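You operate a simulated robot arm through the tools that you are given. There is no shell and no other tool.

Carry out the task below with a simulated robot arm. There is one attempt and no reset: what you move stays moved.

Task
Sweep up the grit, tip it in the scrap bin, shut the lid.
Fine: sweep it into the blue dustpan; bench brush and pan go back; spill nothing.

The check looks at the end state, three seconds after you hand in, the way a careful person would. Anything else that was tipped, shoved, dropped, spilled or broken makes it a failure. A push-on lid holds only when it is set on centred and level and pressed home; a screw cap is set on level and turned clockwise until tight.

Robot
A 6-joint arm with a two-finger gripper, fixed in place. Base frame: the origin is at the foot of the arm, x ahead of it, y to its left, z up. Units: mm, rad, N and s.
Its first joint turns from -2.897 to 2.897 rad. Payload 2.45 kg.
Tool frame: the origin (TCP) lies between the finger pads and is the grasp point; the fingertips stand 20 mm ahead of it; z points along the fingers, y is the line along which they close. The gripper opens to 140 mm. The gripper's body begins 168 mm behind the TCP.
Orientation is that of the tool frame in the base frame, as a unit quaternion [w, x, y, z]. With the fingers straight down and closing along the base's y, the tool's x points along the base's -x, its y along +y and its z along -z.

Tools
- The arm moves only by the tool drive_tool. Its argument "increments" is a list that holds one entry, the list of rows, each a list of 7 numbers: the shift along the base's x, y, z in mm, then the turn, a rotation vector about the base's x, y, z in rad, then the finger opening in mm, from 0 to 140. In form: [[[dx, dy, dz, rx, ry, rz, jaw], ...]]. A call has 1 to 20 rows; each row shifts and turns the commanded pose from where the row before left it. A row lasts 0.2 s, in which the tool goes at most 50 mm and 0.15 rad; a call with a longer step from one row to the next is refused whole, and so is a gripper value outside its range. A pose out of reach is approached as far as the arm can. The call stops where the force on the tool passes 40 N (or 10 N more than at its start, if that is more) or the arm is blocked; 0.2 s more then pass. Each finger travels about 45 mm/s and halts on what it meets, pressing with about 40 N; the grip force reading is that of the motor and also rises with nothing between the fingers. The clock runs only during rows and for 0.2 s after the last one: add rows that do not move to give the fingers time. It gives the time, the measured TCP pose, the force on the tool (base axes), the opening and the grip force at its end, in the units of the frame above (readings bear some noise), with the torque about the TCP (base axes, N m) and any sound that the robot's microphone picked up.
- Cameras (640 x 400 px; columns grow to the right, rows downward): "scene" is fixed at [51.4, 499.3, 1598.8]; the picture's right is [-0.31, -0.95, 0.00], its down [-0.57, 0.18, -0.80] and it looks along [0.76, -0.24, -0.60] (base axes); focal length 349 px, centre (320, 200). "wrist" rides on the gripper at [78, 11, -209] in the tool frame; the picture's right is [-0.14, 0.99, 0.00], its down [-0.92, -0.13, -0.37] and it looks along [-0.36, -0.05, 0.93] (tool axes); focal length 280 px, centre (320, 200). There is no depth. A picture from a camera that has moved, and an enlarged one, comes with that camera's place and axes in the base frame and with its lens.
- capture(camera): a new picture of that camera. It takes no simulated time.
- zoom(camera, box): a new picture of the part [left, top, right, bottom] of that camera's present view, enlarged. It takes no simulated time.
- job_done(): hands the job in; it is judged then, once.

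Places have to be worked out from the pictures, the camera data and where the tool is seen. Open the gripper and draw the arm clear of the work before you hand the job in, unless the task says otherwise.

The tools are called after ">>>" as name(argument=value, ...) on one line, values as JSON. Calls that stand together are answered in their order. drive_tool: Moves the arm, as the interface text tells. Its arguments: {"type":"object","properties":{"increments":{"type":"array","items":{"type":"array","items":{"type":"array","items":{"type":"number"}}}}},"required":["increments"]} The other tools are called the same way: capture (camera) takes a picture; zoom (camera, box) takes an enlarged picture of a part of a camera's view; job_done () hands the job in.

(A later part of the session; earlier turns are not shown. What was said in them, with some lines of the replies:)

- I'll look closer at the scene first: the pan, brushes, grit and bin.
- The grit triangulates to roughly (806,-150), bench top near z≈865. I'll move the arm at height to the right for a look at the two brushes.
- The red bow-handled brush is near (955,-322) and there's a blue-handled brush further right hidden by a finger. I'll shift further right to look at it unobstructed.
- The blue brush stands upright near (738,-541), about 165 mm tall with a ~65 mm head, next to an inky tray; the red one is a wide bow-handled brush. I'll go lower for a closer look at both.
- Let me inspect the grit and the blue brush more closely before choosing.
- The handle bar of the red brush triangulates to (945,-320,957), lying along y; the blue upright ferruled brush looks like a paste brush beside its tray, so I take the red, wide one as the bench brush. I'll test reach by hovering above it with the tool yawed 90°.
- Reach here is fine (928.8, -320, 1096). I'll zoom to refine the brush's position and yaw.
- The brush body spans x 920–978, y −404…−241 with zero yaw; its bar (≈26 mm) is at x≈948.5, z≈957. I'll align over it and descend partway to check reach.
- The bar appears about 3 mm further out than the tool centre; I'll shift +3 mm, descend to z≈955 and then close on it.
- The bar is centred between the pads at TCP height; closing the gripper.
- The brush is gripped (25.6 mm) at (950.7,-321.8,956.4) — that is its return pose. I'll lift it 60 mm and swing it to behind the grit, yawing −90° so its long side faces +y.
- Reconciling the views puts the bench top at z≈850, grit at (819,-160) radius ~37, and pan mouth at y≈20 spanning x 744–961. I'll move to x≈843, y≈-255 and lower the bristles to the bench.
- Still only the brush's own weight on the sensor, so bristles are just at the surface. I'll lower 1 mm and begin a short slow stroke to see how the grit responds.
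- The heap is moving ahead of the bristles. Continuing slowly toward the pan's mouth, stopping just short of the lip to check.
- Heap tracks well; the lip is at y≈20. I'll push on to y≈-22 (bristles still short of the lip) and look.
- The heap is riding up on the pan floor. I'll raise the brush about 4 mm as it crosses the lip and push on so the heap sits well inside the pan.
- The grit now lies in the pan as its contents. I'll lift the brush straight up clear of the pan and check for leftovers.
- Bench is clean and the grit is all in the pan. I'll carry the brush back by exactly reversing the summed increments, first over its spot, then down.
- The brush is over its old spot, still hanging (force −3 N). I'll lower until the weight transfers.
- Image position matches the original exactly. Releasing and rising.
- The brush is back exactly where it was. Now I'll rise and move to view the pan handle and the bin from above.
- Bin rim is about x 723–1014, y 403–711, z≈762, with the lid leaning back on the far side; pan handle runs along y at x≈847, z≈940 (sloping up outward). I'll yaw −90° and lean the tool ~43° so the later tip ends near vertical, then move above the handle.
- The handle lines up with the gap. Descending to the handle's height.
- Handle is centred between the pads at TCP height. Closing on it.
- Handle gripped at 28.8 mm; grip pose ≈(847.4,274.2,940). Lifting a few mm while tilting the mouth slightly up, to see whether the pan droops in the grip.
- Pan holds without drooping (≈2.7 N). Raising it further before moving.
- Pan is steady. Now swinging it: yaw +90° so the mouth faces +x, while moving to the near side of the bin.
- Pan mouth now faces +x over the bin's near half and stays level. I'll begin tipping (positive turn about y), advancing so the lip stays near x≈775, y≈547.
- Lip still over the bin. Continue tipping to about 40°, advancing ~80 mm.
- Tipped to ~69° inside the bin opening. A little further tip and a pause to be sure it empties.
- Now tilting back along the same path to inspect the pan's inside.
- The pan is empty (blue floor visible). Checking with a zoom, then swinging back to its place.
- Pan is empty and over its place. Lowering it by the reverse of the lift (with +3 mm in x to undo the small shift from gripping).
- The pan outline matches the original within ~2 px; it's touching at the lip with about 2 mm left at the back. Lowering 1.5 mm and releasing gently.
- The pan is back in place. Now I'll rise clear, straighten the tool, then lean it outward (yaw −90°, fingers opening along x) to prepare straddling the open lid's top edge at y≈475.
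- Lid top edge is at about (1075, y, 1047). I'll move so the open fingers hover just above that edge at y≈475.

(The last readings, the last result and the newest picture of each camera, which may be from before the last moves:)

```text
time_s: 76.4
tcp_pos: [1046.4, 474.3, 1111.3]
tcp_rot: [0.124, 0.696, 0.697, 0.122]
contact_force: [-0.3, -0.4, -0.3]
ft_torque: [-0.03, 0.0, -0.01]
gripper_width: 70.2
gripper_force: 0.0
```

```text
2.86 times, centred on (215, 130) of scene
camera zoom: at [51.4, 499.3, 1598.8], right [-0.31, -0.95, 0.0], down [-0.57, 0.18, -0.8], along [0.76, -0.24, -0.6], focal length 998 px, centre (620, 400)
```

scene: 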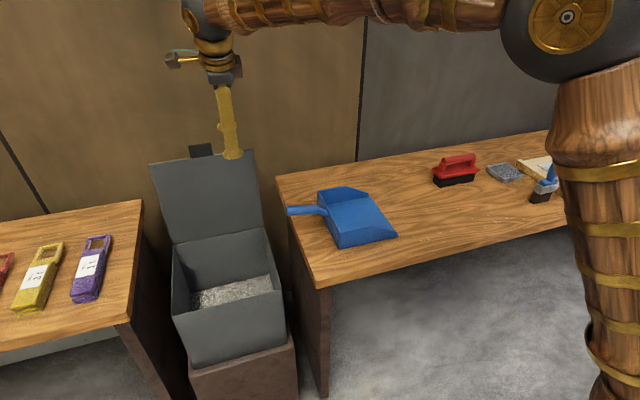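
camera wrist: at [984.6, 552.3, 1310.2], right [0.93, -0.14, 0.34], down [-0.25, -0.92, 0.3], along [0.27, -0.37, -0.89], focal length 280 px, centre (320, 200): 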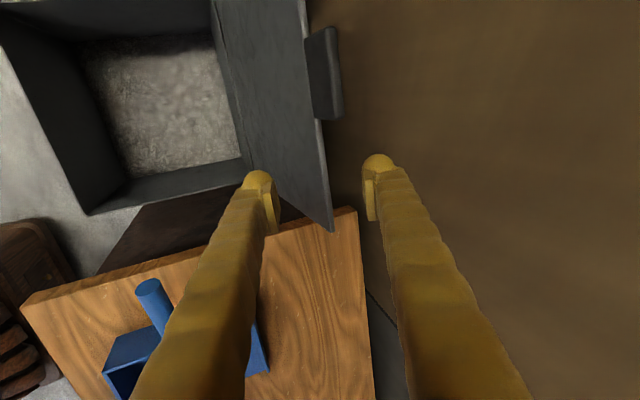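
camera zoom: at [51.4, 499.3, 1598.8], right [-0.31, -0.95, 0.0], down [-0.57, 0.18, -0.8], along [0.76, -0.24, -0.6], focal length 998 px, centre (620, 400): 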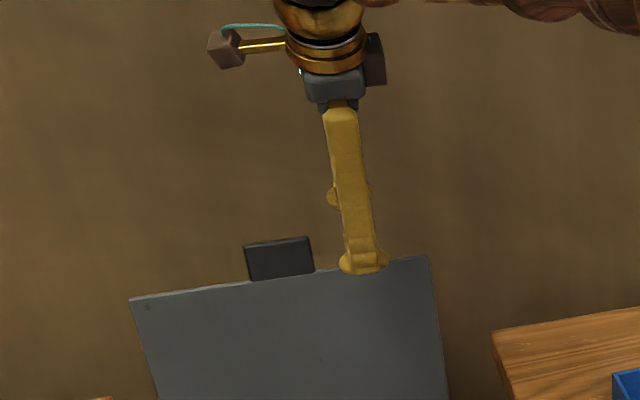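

The lid edge runs centrally between the fingers. Sliding down along the finger direction to straddle it.

>>> drive_tool(increments=[[[6.8, 0, -18.8, 0, 0, 0, 70], [6.8, 0, -18.8, 0, 0, 0, 70], [6.8, 0, -18.8, 0, 0, 0, 70], [6.8, 0, -18.8, 0, 0, 0, 70], [0, 0, 0, 0, 0, 0, 70]]])

>>> capture(camera="wrist")

>>> zoom(camera="scene", box=[130, 60, 300, 200])

```text
time_s: 77.6
tcp_pos: [1073.5, 472.6, 1035.2]
tcp_rot: [0.124, 0.697, 0.695, 0.122]
contact_force: [0.3, -0.5, -0.4]
ft_torque: [0.02, 0.01, 0.02]
gripper_width: 69.7
gripper_force: 0.0
```

```text
taken
camera wrist: at [1012.0, 551.2, 1234.9], right [0.93, -0.14, 0.34], down [-0.25, -0.92, 0.3], along [0.27, -0.37, -0.89], focal length 280 px, centre (320, 200)
```

wrist: 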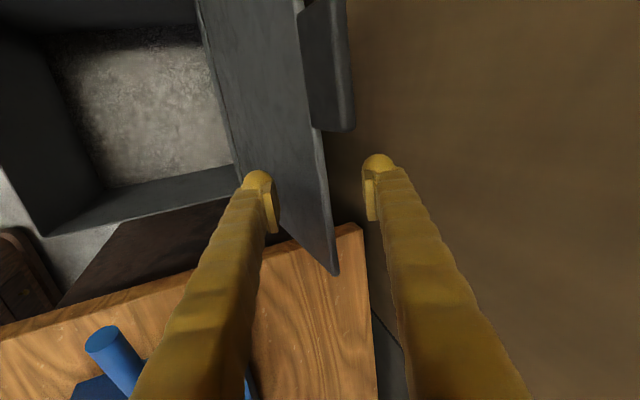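

```text
2.86 times, centred on (215, 130) of scene
camera zoom: at [51.4, 499.3, 1598.8], right [-0.31, -0.95, 0.0], down [-0.57, 0.18, -0.8], along [0.76, -0.24, -0.6], focal length 998 px, centre (620, 400)
```

zoom: 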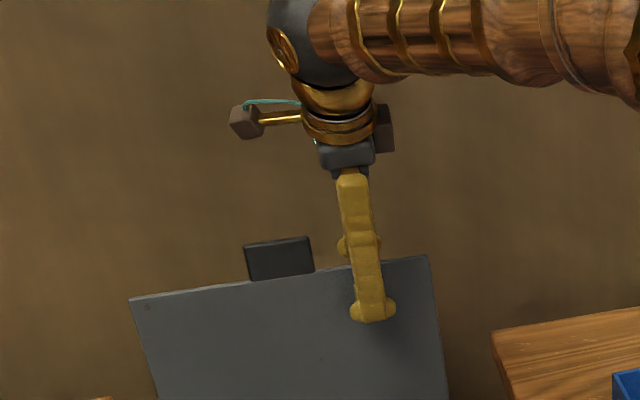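

Fingers now straddle the lid edge. I'll narrow the opening to 45 mm and start drawing the lid forward along its arc, watching force.

>>> drive_tool(increments=[[[0, 0, 0, 0, 0, 0, 55], [0, 0, 0, 0, 0, 0, 45], [0, 0, 0, 0, 0, 0, 45], [-7, 0, -2.5, 0, 0, 0, 45], [-7, 0, -2.5, 0, 0, 0, 45], [-9, 0, 1.4, 0, 0, 0, 45], [-9, 0, 1.4, 0, 0, 0, 45], [-9, 0, 1.3, 0, 0, 0, 45], [-9, 0, 1.3, 0, 0, 0, 45]]])

>>> capture(camera="wrist")

>>> zoom(camera="scene", box=[130, 60, 310, 250])

```text
time_s: 79.6
tcp_pos: [1024.8, 474.0, 1036.6]
tcp_rot: [0.124, 0.696, 0.696, 0.122]
contact_force: [1.5, 0.7, 1.6]
ft_torque: [0.0, -0.01, 0.01]
gripper_width: 45.7
gripper_force: 0.8
```

```text
taken
camera wrist: at [962.2, 552.2, 1235.7], right [0.93, -0.14, 0.34], down [-0.25, -0.92, 0.3], along [0.27, -0.37, -0.89], focal length 280 px, centre (320, 200)
```

wrist: 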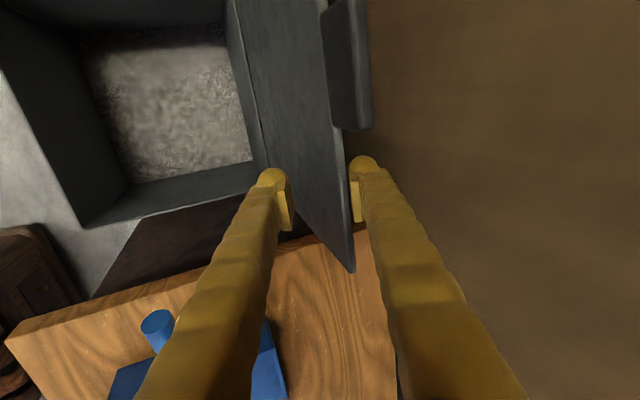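

```text
2.11 times, centred on (220, 155) of scene
camera zoom: at [51.4, 499.3, 1598.8], right [-0.31, -0.95, 0.0], down [-0.57, 0.18, -0.8], along [0.76, -0.24, -0.6], focal length 735 px, centre (530, 295)
```

zoom: 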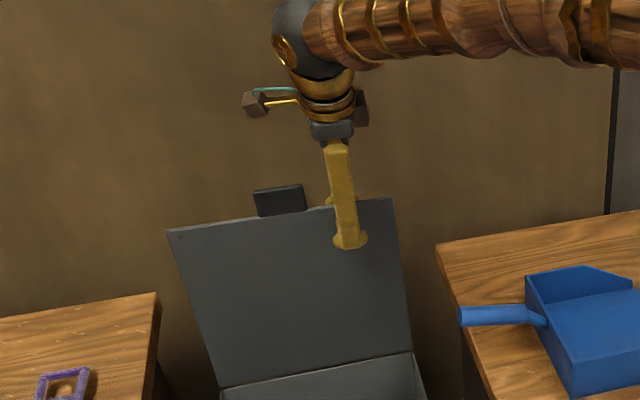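

The lid follows with very light force. Continuing through vertical; it should settle onto the front finger.

>>> drive_tool(increments=[[[-9, 0, 0.5, 0, 0, 0, 45], [-9, 0, 0.3, 0, 0, 0, 45], [-9, 0, 0.2, 0, 0, 0, 45], [-9, 0, 0, 0, 0, 0, 45], [-9, 0, -0.3, 0, 0, 0, 45], [-9, 0, -0.5, 0, 0, 0, 45], [-9, 0, -1, 0, 0, 0, 45], [-9, 0, -1.5, 0, 0, 0, 45], [0, 0, 0, 0, 0, 0, 45], [0, 0, 0, 0, 0, 0, 45]]])

>>> capture(camera="wrist")

>>> zoom(camera="scene", box=[130, 60, 310, 250])

```text
time_s: 81.8
tcp_pos: [951.7, 474.1, 1033.2]
tcp_rot: [0.124, 0.696, 0.696, 0.123]
contact_force: [0.1, -0.9, 0.1]
ft_torque: [0.03, 0.0, 0.02]
gripper_width: 45.7
gripper_force: 0.0
```

```text
taken
camera wrist: at [890.1, 552.0, 1233.1], right [0.93, -0.14, 0.34], down [-0.25, -0.92, 0.3], along [0.27, -0.37, -0.89], focal length 280 px, centre (320, 200)
```

wrist: 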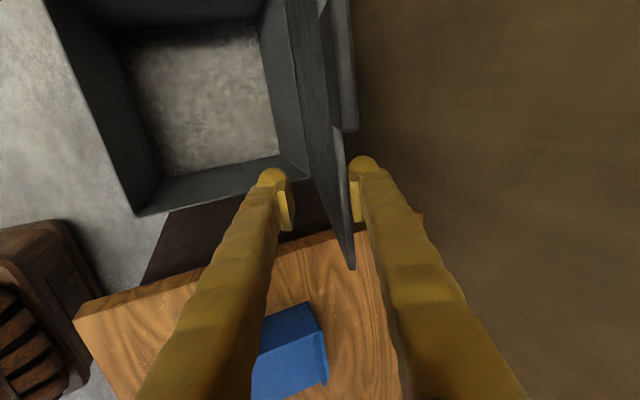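

```text
2.11 times, centred on (220, 155) of scene
camera zoom: at [51.4, 499.3, 1598.8], right [-0.31, -0.95, 0.0], down [-0.57, 0.18, -0.8], along [0.76, -0.24, -0.6], focal length 735 px, centre (530, 295)
```

zoom: 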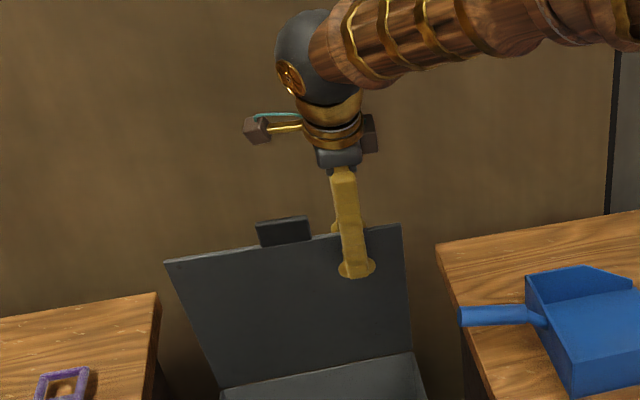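

The lid is now leaning forward of vertical, still loosely held. Continue along the arc with a little more tool lean.

>>> drive_tool(increments=[[[-10, 0, -2.4, 0, -0.017, 0, 45], [-10, 0, -2.7, 0, -0.017, 0, 45], [-10, 0, -3, 0, -0.017, 0, 45], [-10, 0, -3.3, 0, -0.017, 0, 45], [-10, 0, -3.6, 0, -0.017, 0, 45], [-9.1, 0, -4, 0, 0, 0, 45], [-9.1, 0, -4.1, 0, 0, 0, 45], [-9.1, 0, -4.2, 0, 0, 0, 45], [-9.1, 0, -4.4, 0, 0, 0, 45], [-9.1, 0, -4.5, 0, 0, 0, 45], [0, 0, 0, 0, 0, 0, 45]]])

>>> capture(camera="wrist")

>>> zoom(camera="scene", box=[130, 60, 310, 250])

```text
time_s: 84.2
tcp_pos: [855.5, 474.0, 997.3]
tcp_rot: [0.153, 0.69, 0.691, 0.152]
contact_force: [0.9, -0.5, 0.7]
ft_torque: [0.03, -0.01, -0.02]
gripper_width: 45.0
gripper_force: 0.7
```

```text
taken
camera wrist: at [778.1, 551.8, 1190.5], right [0.9, -0.14, 0.42], down [-0.27, -0.92, 0.28], along [0.35, -0.37, -0.86], focal length 280 px, centre (320, 200)
```

wrist: 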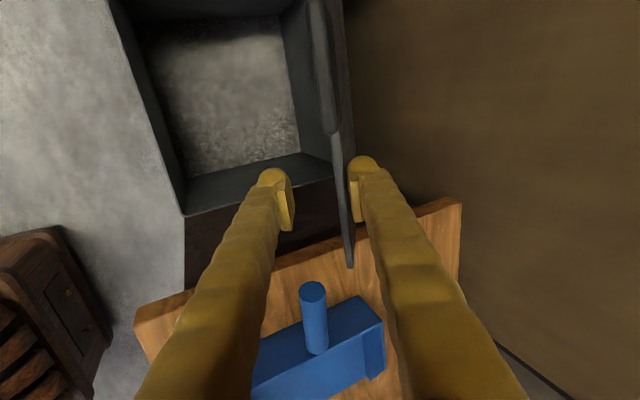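

```text
2.11 times, centred on (220, 155) of scene
camera zoom: at [51.4, 499.3, 1598.8], right [-0.31, -0.95, 0.0], down [-0.57, 0.18, -0.8], along [0.76, -0.24, -0.6], focal length 735 px, centre (530, 295)
```

zoom: 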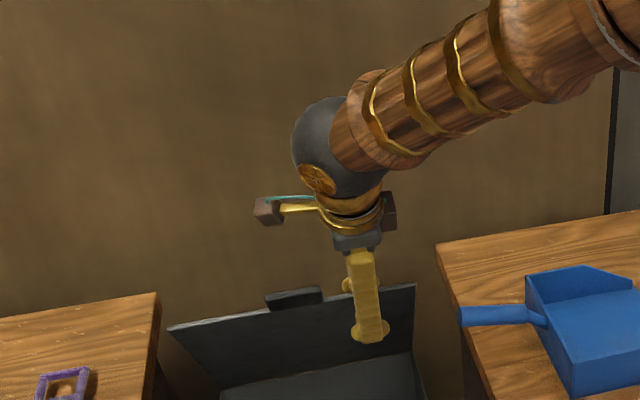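

The hinge is stiff enough that the lid stays where put (≈30° forward). Continuing to push it down along the arc to about 60°.

>>> drive_tool(increments=[[[-8.8, 0, -6.4, 0, -0.0145, 0, 45], [-8.7, 0, -6.8, 0, -0.0145, 0, 45], [-8.5, 0, -7, 0, -0.0145, 0, 45], [-8.3, 0, -7.4, 0, -0.0145, 0, 45], [-8.2, 0, -7.7, 0, -0.0145, 0, 45], [-8, 0, -8, 0, -0.0145, 0, 45], [-6.4, 0, -7.8, 0, -0.0125, 0, 45], [-6.1, 0, -7.9, 0, -0.0125, 0, 45], [-5.8, 0, -8, 0, -0.0125, 0, 45], [-5.6, 0, -8.1, 0, -0.0125, 0, 45], [-5.4, 0, -8.2, 0, -0.0125, 0, 45], [-5.2, 0, -8.3, 0, -0.0125, 0, 45], [-5.1, 0, -8.3, 0, -0.0125, 0, 45], [0, 0, 0, 0, 0, 0, 45]]])

>>> capture(camera="wrist")

>>> zoom(camera="scene", box=[130, 140, 310, 330])

```text
time_s: 87.2
tcp_pos: [777.9, 474.1, 917.2]
tcp_rot: [0.201, 0.677, 0.679, 0.2]
contact_force: [-0.1, -0.5, -0.6]
ft_torque: [0.01, -0.01, -0.02]
gripper_width: 44.9
gripper_force: 0.0
out of reach, approached as far as the arm can: row 12, 13
```

```text
taken
camera wrist: at [673.2, 551.6, 1096.8], right [0.83, -0.13, 0.54], down [-0.3, -0.92, 0.24], along [0.46, -0.37, -0.81], focal length 280 px, centre (320, 200)
```

wrist: 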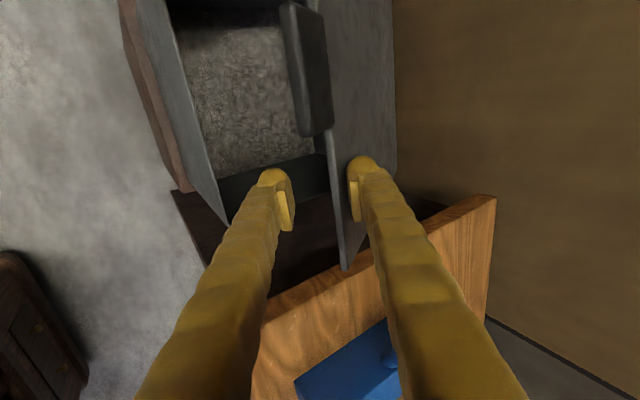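

```text
2.11 times, centred on (220, 235) of scene
camera zoom: at [51.4, 499.3, 1598.8], right [-0.31, -0.95, 0.0], down [-0.57, 0.18, -0.8], along [0.76, -0.24, -0.6], focal length 735 px, centre (530, 126)
```

zoom: 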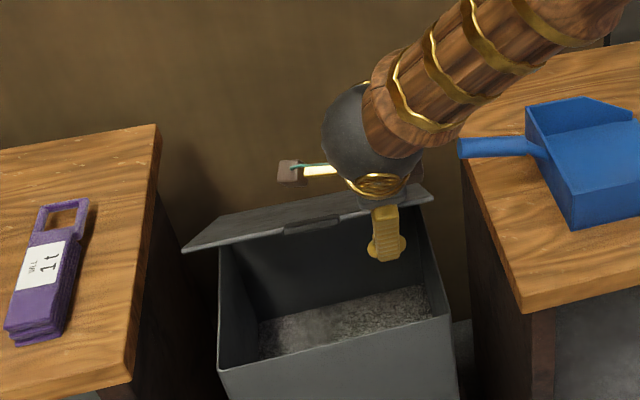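

The wrist limit was hit at the end (lid now ≈57° forward, holding by itself). I'll back out along the finger direction and then press from above with closed fingers.

>>> drive_tool(increments=[[[5, 0, 12, 0, 0.0125, 0, 45], [5, 0, 12, 0, 0.0125, 0, 45], [-5, 0, 10, 0, 0.03, 0, 45], [-6, 0, 12, 0, 0.03, 0, 45], [-6, 0, 14, 0, 0.03, 0, 45], [-6, 0, 18, 0, 0.03, 0, 45], [-4, 0, 20, 0, 0.03, 0, 45], [0, 0, 25, 0, 0.03, 0, 45], [0, 0, 30, 0, 0.03, 0, 45], [0, 0, 30, 0, 0.03, 0, 30]]])

>>> capture(camera="wrist")

>>> zoom(camera="scene", box=[130, 100, 310, 330])

```text
time_s: 89.4
tcp_pos: [761.2, 474.9, 1100.1]
tcp_rot: [0.122, 0.697, 0.696, 0.119]
contact_force: [0.6, -0.5, 0.3]
ft_torque: [0.05, 0.02, 0.0]
gripper_width: 30.0
gripper_force: 0.2
```

```text
taken
camera wrist: at [699.9, 552.7, 1299.4], right [0.93, -0.14, 0.33], down [-0.24, -0.92, 0.31], along [0.27, -0.37, -0.89], focal length 280 px, centre (320, 200)
```

wrist: 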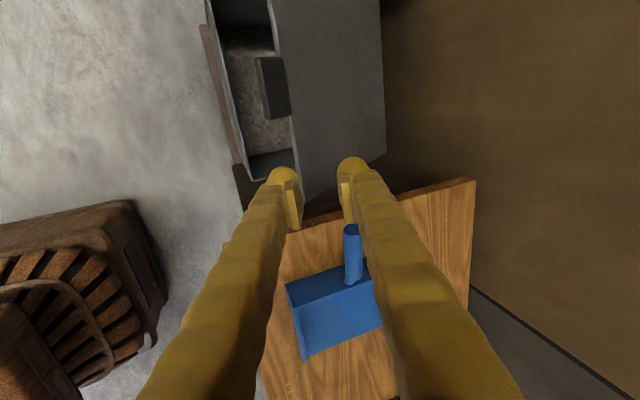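

```text
1.74 times, centred on (220, 215) of scene
camera zoom: at [51.4, 499.3, 1598.8], right [-0.31, -0.95, 0.0], down [-0.57, 0.18, -0.8], along [0.76, -0.24, -0.6], focal length 607 px, centre (494, 174)
```

zoom: 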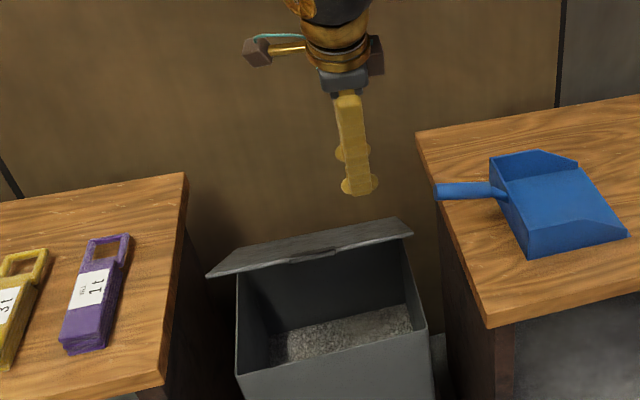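

The lid holds at ≈57°. Straightening the tool, closing the fingers, and moving above the lid's centre line near its free edge.

>>> drive_tool(increments=[[[6, 20, 0, 0, 0.12, 0, 15], [6, 21, 0, 0, 0.12, 0, 0], [6, 21, 0, 0, 0.108, 0, 0], [6, 20, 0, 0, 0, 0, 0], [0, 0, -30, 0, 0, 0, 0], [0, 0, -30, 0, 0, 0, 0], [0, 0, -30, 0, 0, 0, 0], [0, 0, -30, 0, 0, 0, 0], [0, 0, 0, 0, 0, 0, 0]]])

>>> capture(camera="wrist")

>>> zoom(camera="scene", box=[130, 100, 310, 330])

```text
time_s: 91.4
tcp_pos: [784.2, 556.6, 978.1]
tcp_rot: [0.0, 0.707, 0.707, -0.002]
contact_force: [-0.3, 0.9, -0.3]
ft_torque: [-0.01, -0.01, 0.01]
gripper_width: 0.0
gripper_force: 29.5
```

```text
taken
camera wrist: at [796.4, 634.7, 1187.6], right [0.99, -0.14, 0.0], down [-0.13, -0.92, 0.37], along [-0.05, -0.37, -0.93], focal length 280 px, centre (320, 200)
```

wrist: 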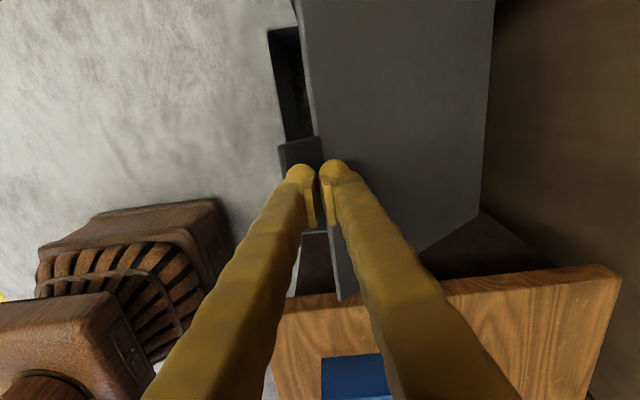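

```text
1.74 times, centred on (220, 215) of scene
camera zoom: at [51.4, 499.3, 1598.8], right [-0.31, -0.95, 0.0], down [-0.57, 0.18, -0.8], along [0.76, -0.24, -0.6], focal length 607 px, centre (494, 174)
```

zoom: 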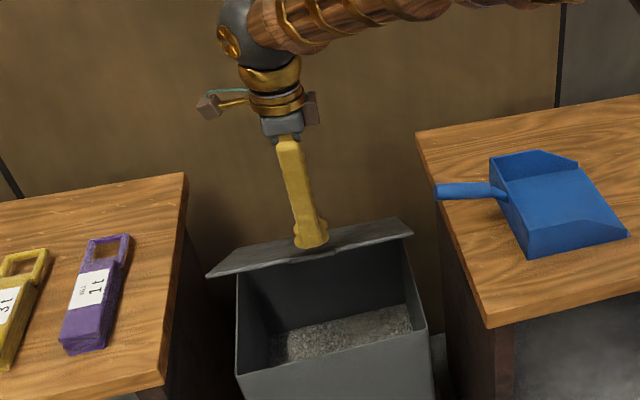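

>>> drive_tool(increments=[[[20, 0, 0, 0, 0, 0, 0], [0, 0, -15, 0, 0, 0, 0], [0, 0, -15, 0, 0, 0, 0], [0, 0, -10, 0, 0, 0, 0], [0, 0, -10, 0, 0, 0, 0], [0, 0, -10, 0, 0, 0, 0], [0, 0, -10, 0, 0, 0, 0], [0, 0, -10, 0, 0, 0, 0], [0, 0, -10, 0, 0, 0, 0]]])

>>> capture(camera="wrist")

>>> zoom(camera="scene", box=[130, 100, 310, 330])

```text
time_s: 93.4
tcp_pos: [804.6, 556.5, 888.3]
tcp_rot: [-0.001, 0.707, 0.707, -0.002]
contact_force: [-0.1, 0.4, 0.4]
ft_torque: [0.0, 0.01, -0.01]
gripper_width: 0.2
gripper_force: 29.4
```

```text
taken
camera wrist: at [816.1, 634.6, 1097.7], right [0.99, -0.14, 0.0], down [-0.13, -0.92, 0.37], along [-0.05, -0.37, -0.93], focal length 280 px, centre (320, 200)
```

wrist: 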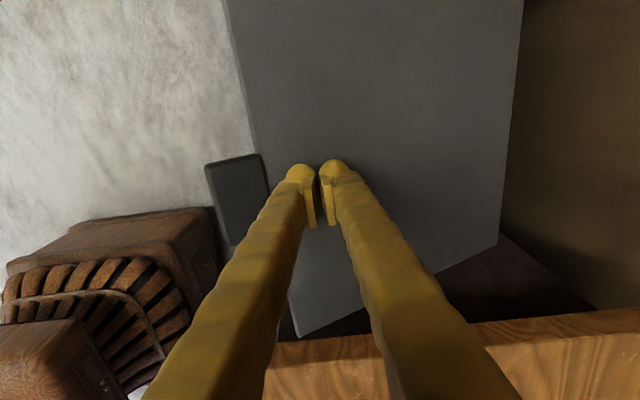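

```text
1.74 times, centred on (220, 215) of scene
camera zoom: at [51.4, 499.3, 1598.8], right [-0.31, -0.95, 0.0], down [-0.57, 0.18, -0.8], along [0.76, -0.24, -0.6], focal length 607 px, centre (494, 174)
```

zoom: 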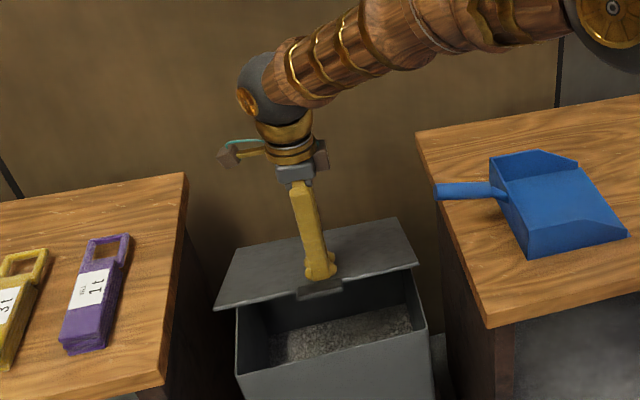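

The lid is going down with the push. Continue slowly until it seats.

>>> drive_tool(increments=[[[0, 0, -10, 0, 0, 0, 0], [0, 0, -10, 0, 0, 0, 0], [0, 0, -10, 0, 0, 0, 0], [0, 0, -10, 0, 0, 0, 0], [0, 0, -10, 0, 0, 0, 0], [0, 0, -10, 0, 0, 0, 0], [0, 0, -8, 0, 0, 0, 0], [0, 0, -8, 0, 0, 0, 0], [0, 0, -6, 0, 0, 0, 0], [0, 0, -5, 0, 0, 0, 0], [0, 0, -4, 0, 0, 0, 0], [0, 0, -3, 0, 0, 0, 0], [0, 0, 0, 0, 0, 0, 0]]])

>>> zoom(camera="scene", box=[130, 150, 310, 380])

```text
time_s: 96.2
tcp_pos: [805.5, 555.3, 795.5]
tcp_rot: [0.0, 0.707, 0.707, -0.002]
contact_force: [0.7, -0.3, 0.4]
ft_torque: [-0.01, 0.03, -0.02]
gripper_width: 0.1
gripper_force: 29.2
```

```text
1.74 times, centred on (220, 265) of scene
camera zoom: at [51.4, 499.3, 1598.8], right [-0.31, -0.95, 0.0], down [-0.57, 0.18, -0.8], along [0.76, -0.24, -0.6], focal length 607 px, centre (494, 87)
```

zoom: 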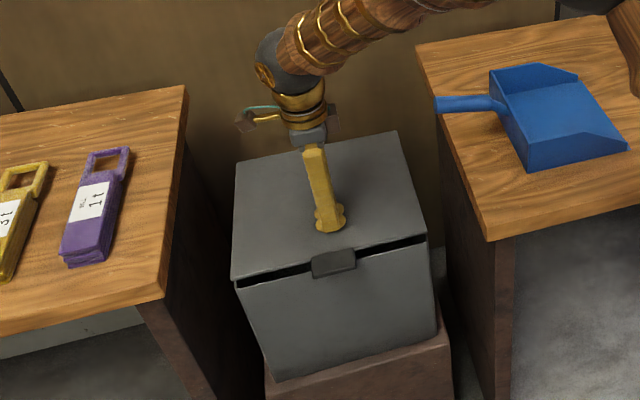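

Small gap remains; pressing down further in fine steps.

>>> drive_tool(increments=[[[0, 0, -4, 0, 0, 0, 0], [0, 0, -4, 0, 0, 0, 0], [0, 0, -3, 0, 0, 0, 0], [0, 0, -3, 0, 0, 0, 0], [0, 0, -3, 0, 0, 0, 0], [0, 0, -2, 0, 0, 0, 0], [0, 0, -2, 0, 0, 0, 0], [0, 0, 0, 0, 0, 0, 0]]])

>>> zoom(camera="scene", box=[150, 200, 300, 330])

```text
time_s: 97.8
tcp_pos: [806.0, 556.6, 778.0]
tcp_rot: [0.0, 0.707, 0.708, 0.0]
contact_force: [-5.2, -3.3, 15.3]
ft_torque: [-0.07, 0.12, 0.2]
gripper_width: 6.0
gripper_force: 29.2
stopped in row 7: the force on the tool passed its limit at 44 N (the readings are from after the stop); the commanded pose is now the measured one
```

```text
3.08 times, centred on (225, 265) of scene
camera zoom: at [51.4, 499.3, 1598.8], right [-0.31, -0.95, 0.0], down [-0.57, 0.18, -0.8], along [0.76, -0.24, -0.6], focal length 1075 px, centre (612, 0)
```

zoom: 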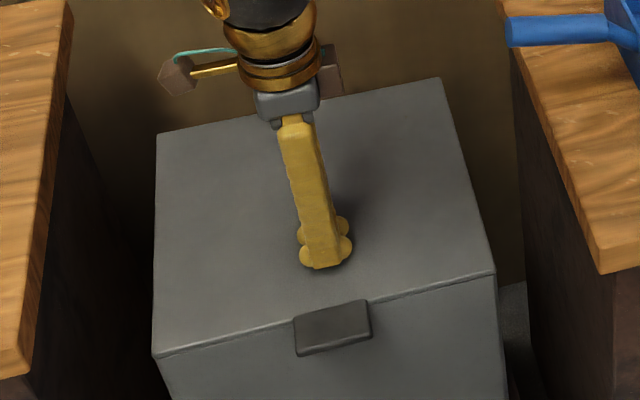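

The lid is fully seated (44 N against the rim). I'll rise and draw the arm clear, opening the gripper, then check everything.

>>> drive_tool(increments=[[[0, 0, 10, 0, 0, 0, 10], [0, 0, 30, 0, 0, 0, 30], [0, 0, 40, 0, 0, 0, 60], [0, 0, 45, 0, 0, 0, 80], [0, 0, 45, 0, 0, 0, 80], [0, 0, 45, 0, 0, 0, 80], [0, 0, 45, 0, 0, 0, 80], [-30, -20, 30, 0, 0, 0, 80], [-30, -25, 30, 0, 0, 0, 80], [-30, -30, 20, 0, 0, 0, 80], [-30, -30, 20, 0, 0, 0, 80], [-30, -30, 20, 0, 0, 0, 80], [-30, -30, 0, 0, 0, 0, 80], [-20, -40, 0, 0, 0, 0, 80], [0, -40, 0, 0, 0, 0, 80], [0, -40, 0, 0, 0, 0, 80]]])

>>> capture(camera="scene")

>>> zoom(camera="scene", box=[130, 180, 310, 350])

>>> zoom(camera="scene", box=[270, 140, 480, 270])

>>> capture(camera="wrist")

```text
time_s: 101.2
tcp_pos: [603.4, 270.9, 1157.7]
tcp_rot: [-0.001, 0.706, 0.708, -0.001]
contact_force: [-0.6, 0.2, -0.3]
ft_torque: [0.0, -0.01, 0.0]
gripper_width: 79.6
gripper_force: 0.1
```

```text
taken
```

scene: 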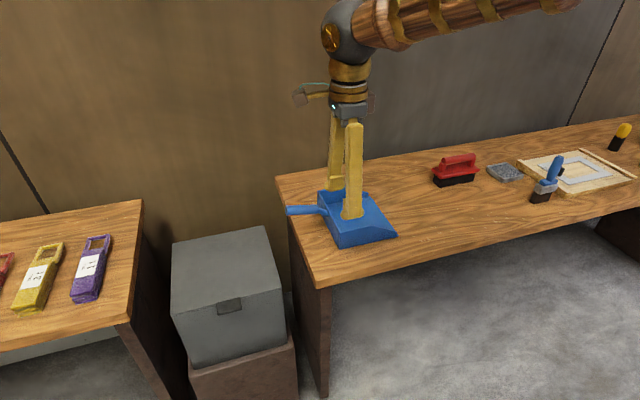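

```text
2.35 times, centred on (220, 265) of scene
camera zoom: at [51.4, 499.3, 1598.8], right [-0.31, -0.95, 0.0], down [-0.57, 0.18, -0.8], along [0.76, -0.24, -0.6], focal length 822 px, centre (555, 47)
```

zoom: 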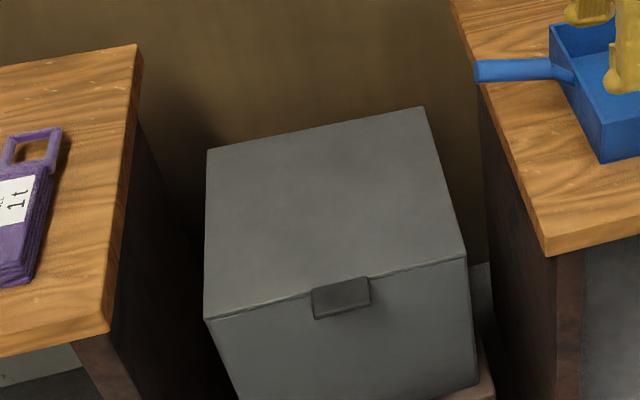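

```text
3.05 times, centred on (375, 205) of scene
camera zoom: at [51.4, 499.3, 1598.8], right [-0.31, -0.95, 0.0], down [-0.57, 0.18, -0.8], along [0.76, -0.24, -0.6], focal length 1064 px, centre (152, 185)
```

zoom: 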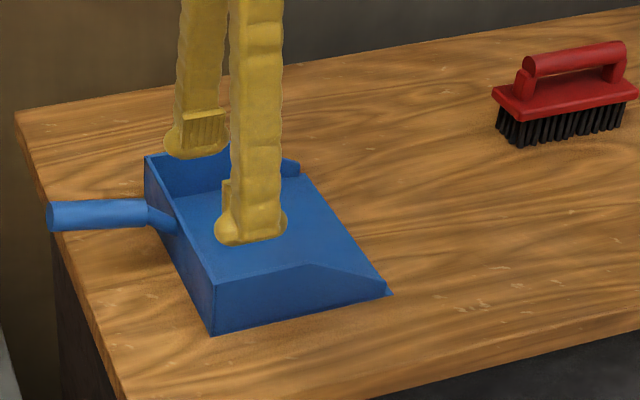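

```text
taken
camera wrist: at [615.6, 348.8, 1365.8], right [0.99, -0.14, 0.0], down [-0.13, -0.92, 0.37], along [-0.05, -0.37, -0.93], focal length 280 px, centre (320, 200)
```

wrist: 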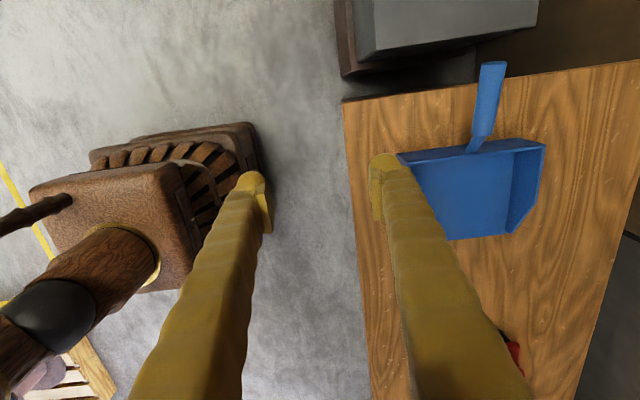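

Lid is shut flush, pan and brush match their original places, bench is clean. I'll raise the arm a bit more with the gripper fully open, then hand in.

>>> drive_tool(increments=[[[0, -10, 40, 0, 0, 0, 110], [0, -10, 40, 0, 0, 0, 140], [0, 0, 20, 0, 0, 0, 140], [0, 0, 0, 0, 0, 0, 140], [0, 0, 0, 0, 0, 0, 140]]])

>>> zoom(camera="scene", box=[130, 130, 400, 360])

```text
time_s: 102.4
tcp_pos: [605.8, 251.0, 1257.3]
tcp_rot: [0.0, 0.707, 0.707, -0.001]
contact_force: [0.6, -1.2, 0.8]
ft_torque: [0.03, -0.01, 0.01]
gripper_width: 139.8
gripper_force: 0.0
```

```text
1.74 times, centred on (265, 245) of scene
camera zoom: at [51.4, 499.3, 1598.8], right [-0.31, -0.95, 0.0], down [-0.57, 0.18, -0.8], along [0.76, -0.24, -0.6], focal length 607 px, centre (416, 122)
```

zoom: 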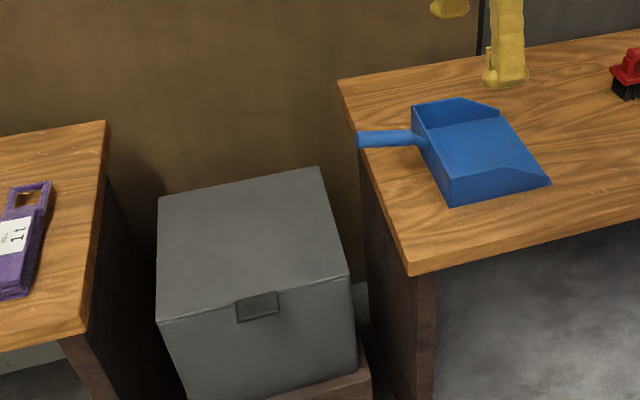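

Everything is in its place, nothing spilled, lid shut, arm clear. Handing in.

>>> job_done()

```text
The job is handed in.
```

The grit is in the scrap bin and the lid is shut. The brush and the blue dustpan are back in place, within about 2 mm by the camera. The final pictures show no grit left on the bench or in the pan, and no spill around the bin.

- **Brush choice:** there were two brushes on the bench. I took the wide red one with the bow handle as the bench brush and left the upright blue one alone. The task didn't say which was meant.
- **Lid:** I drew the lid forward past upright and pressed it down until it seated on the rim, where the force reading reached 44 N. It looks flush all round.
- **Arm:** it is raised clear of the work with the gripper fully open.
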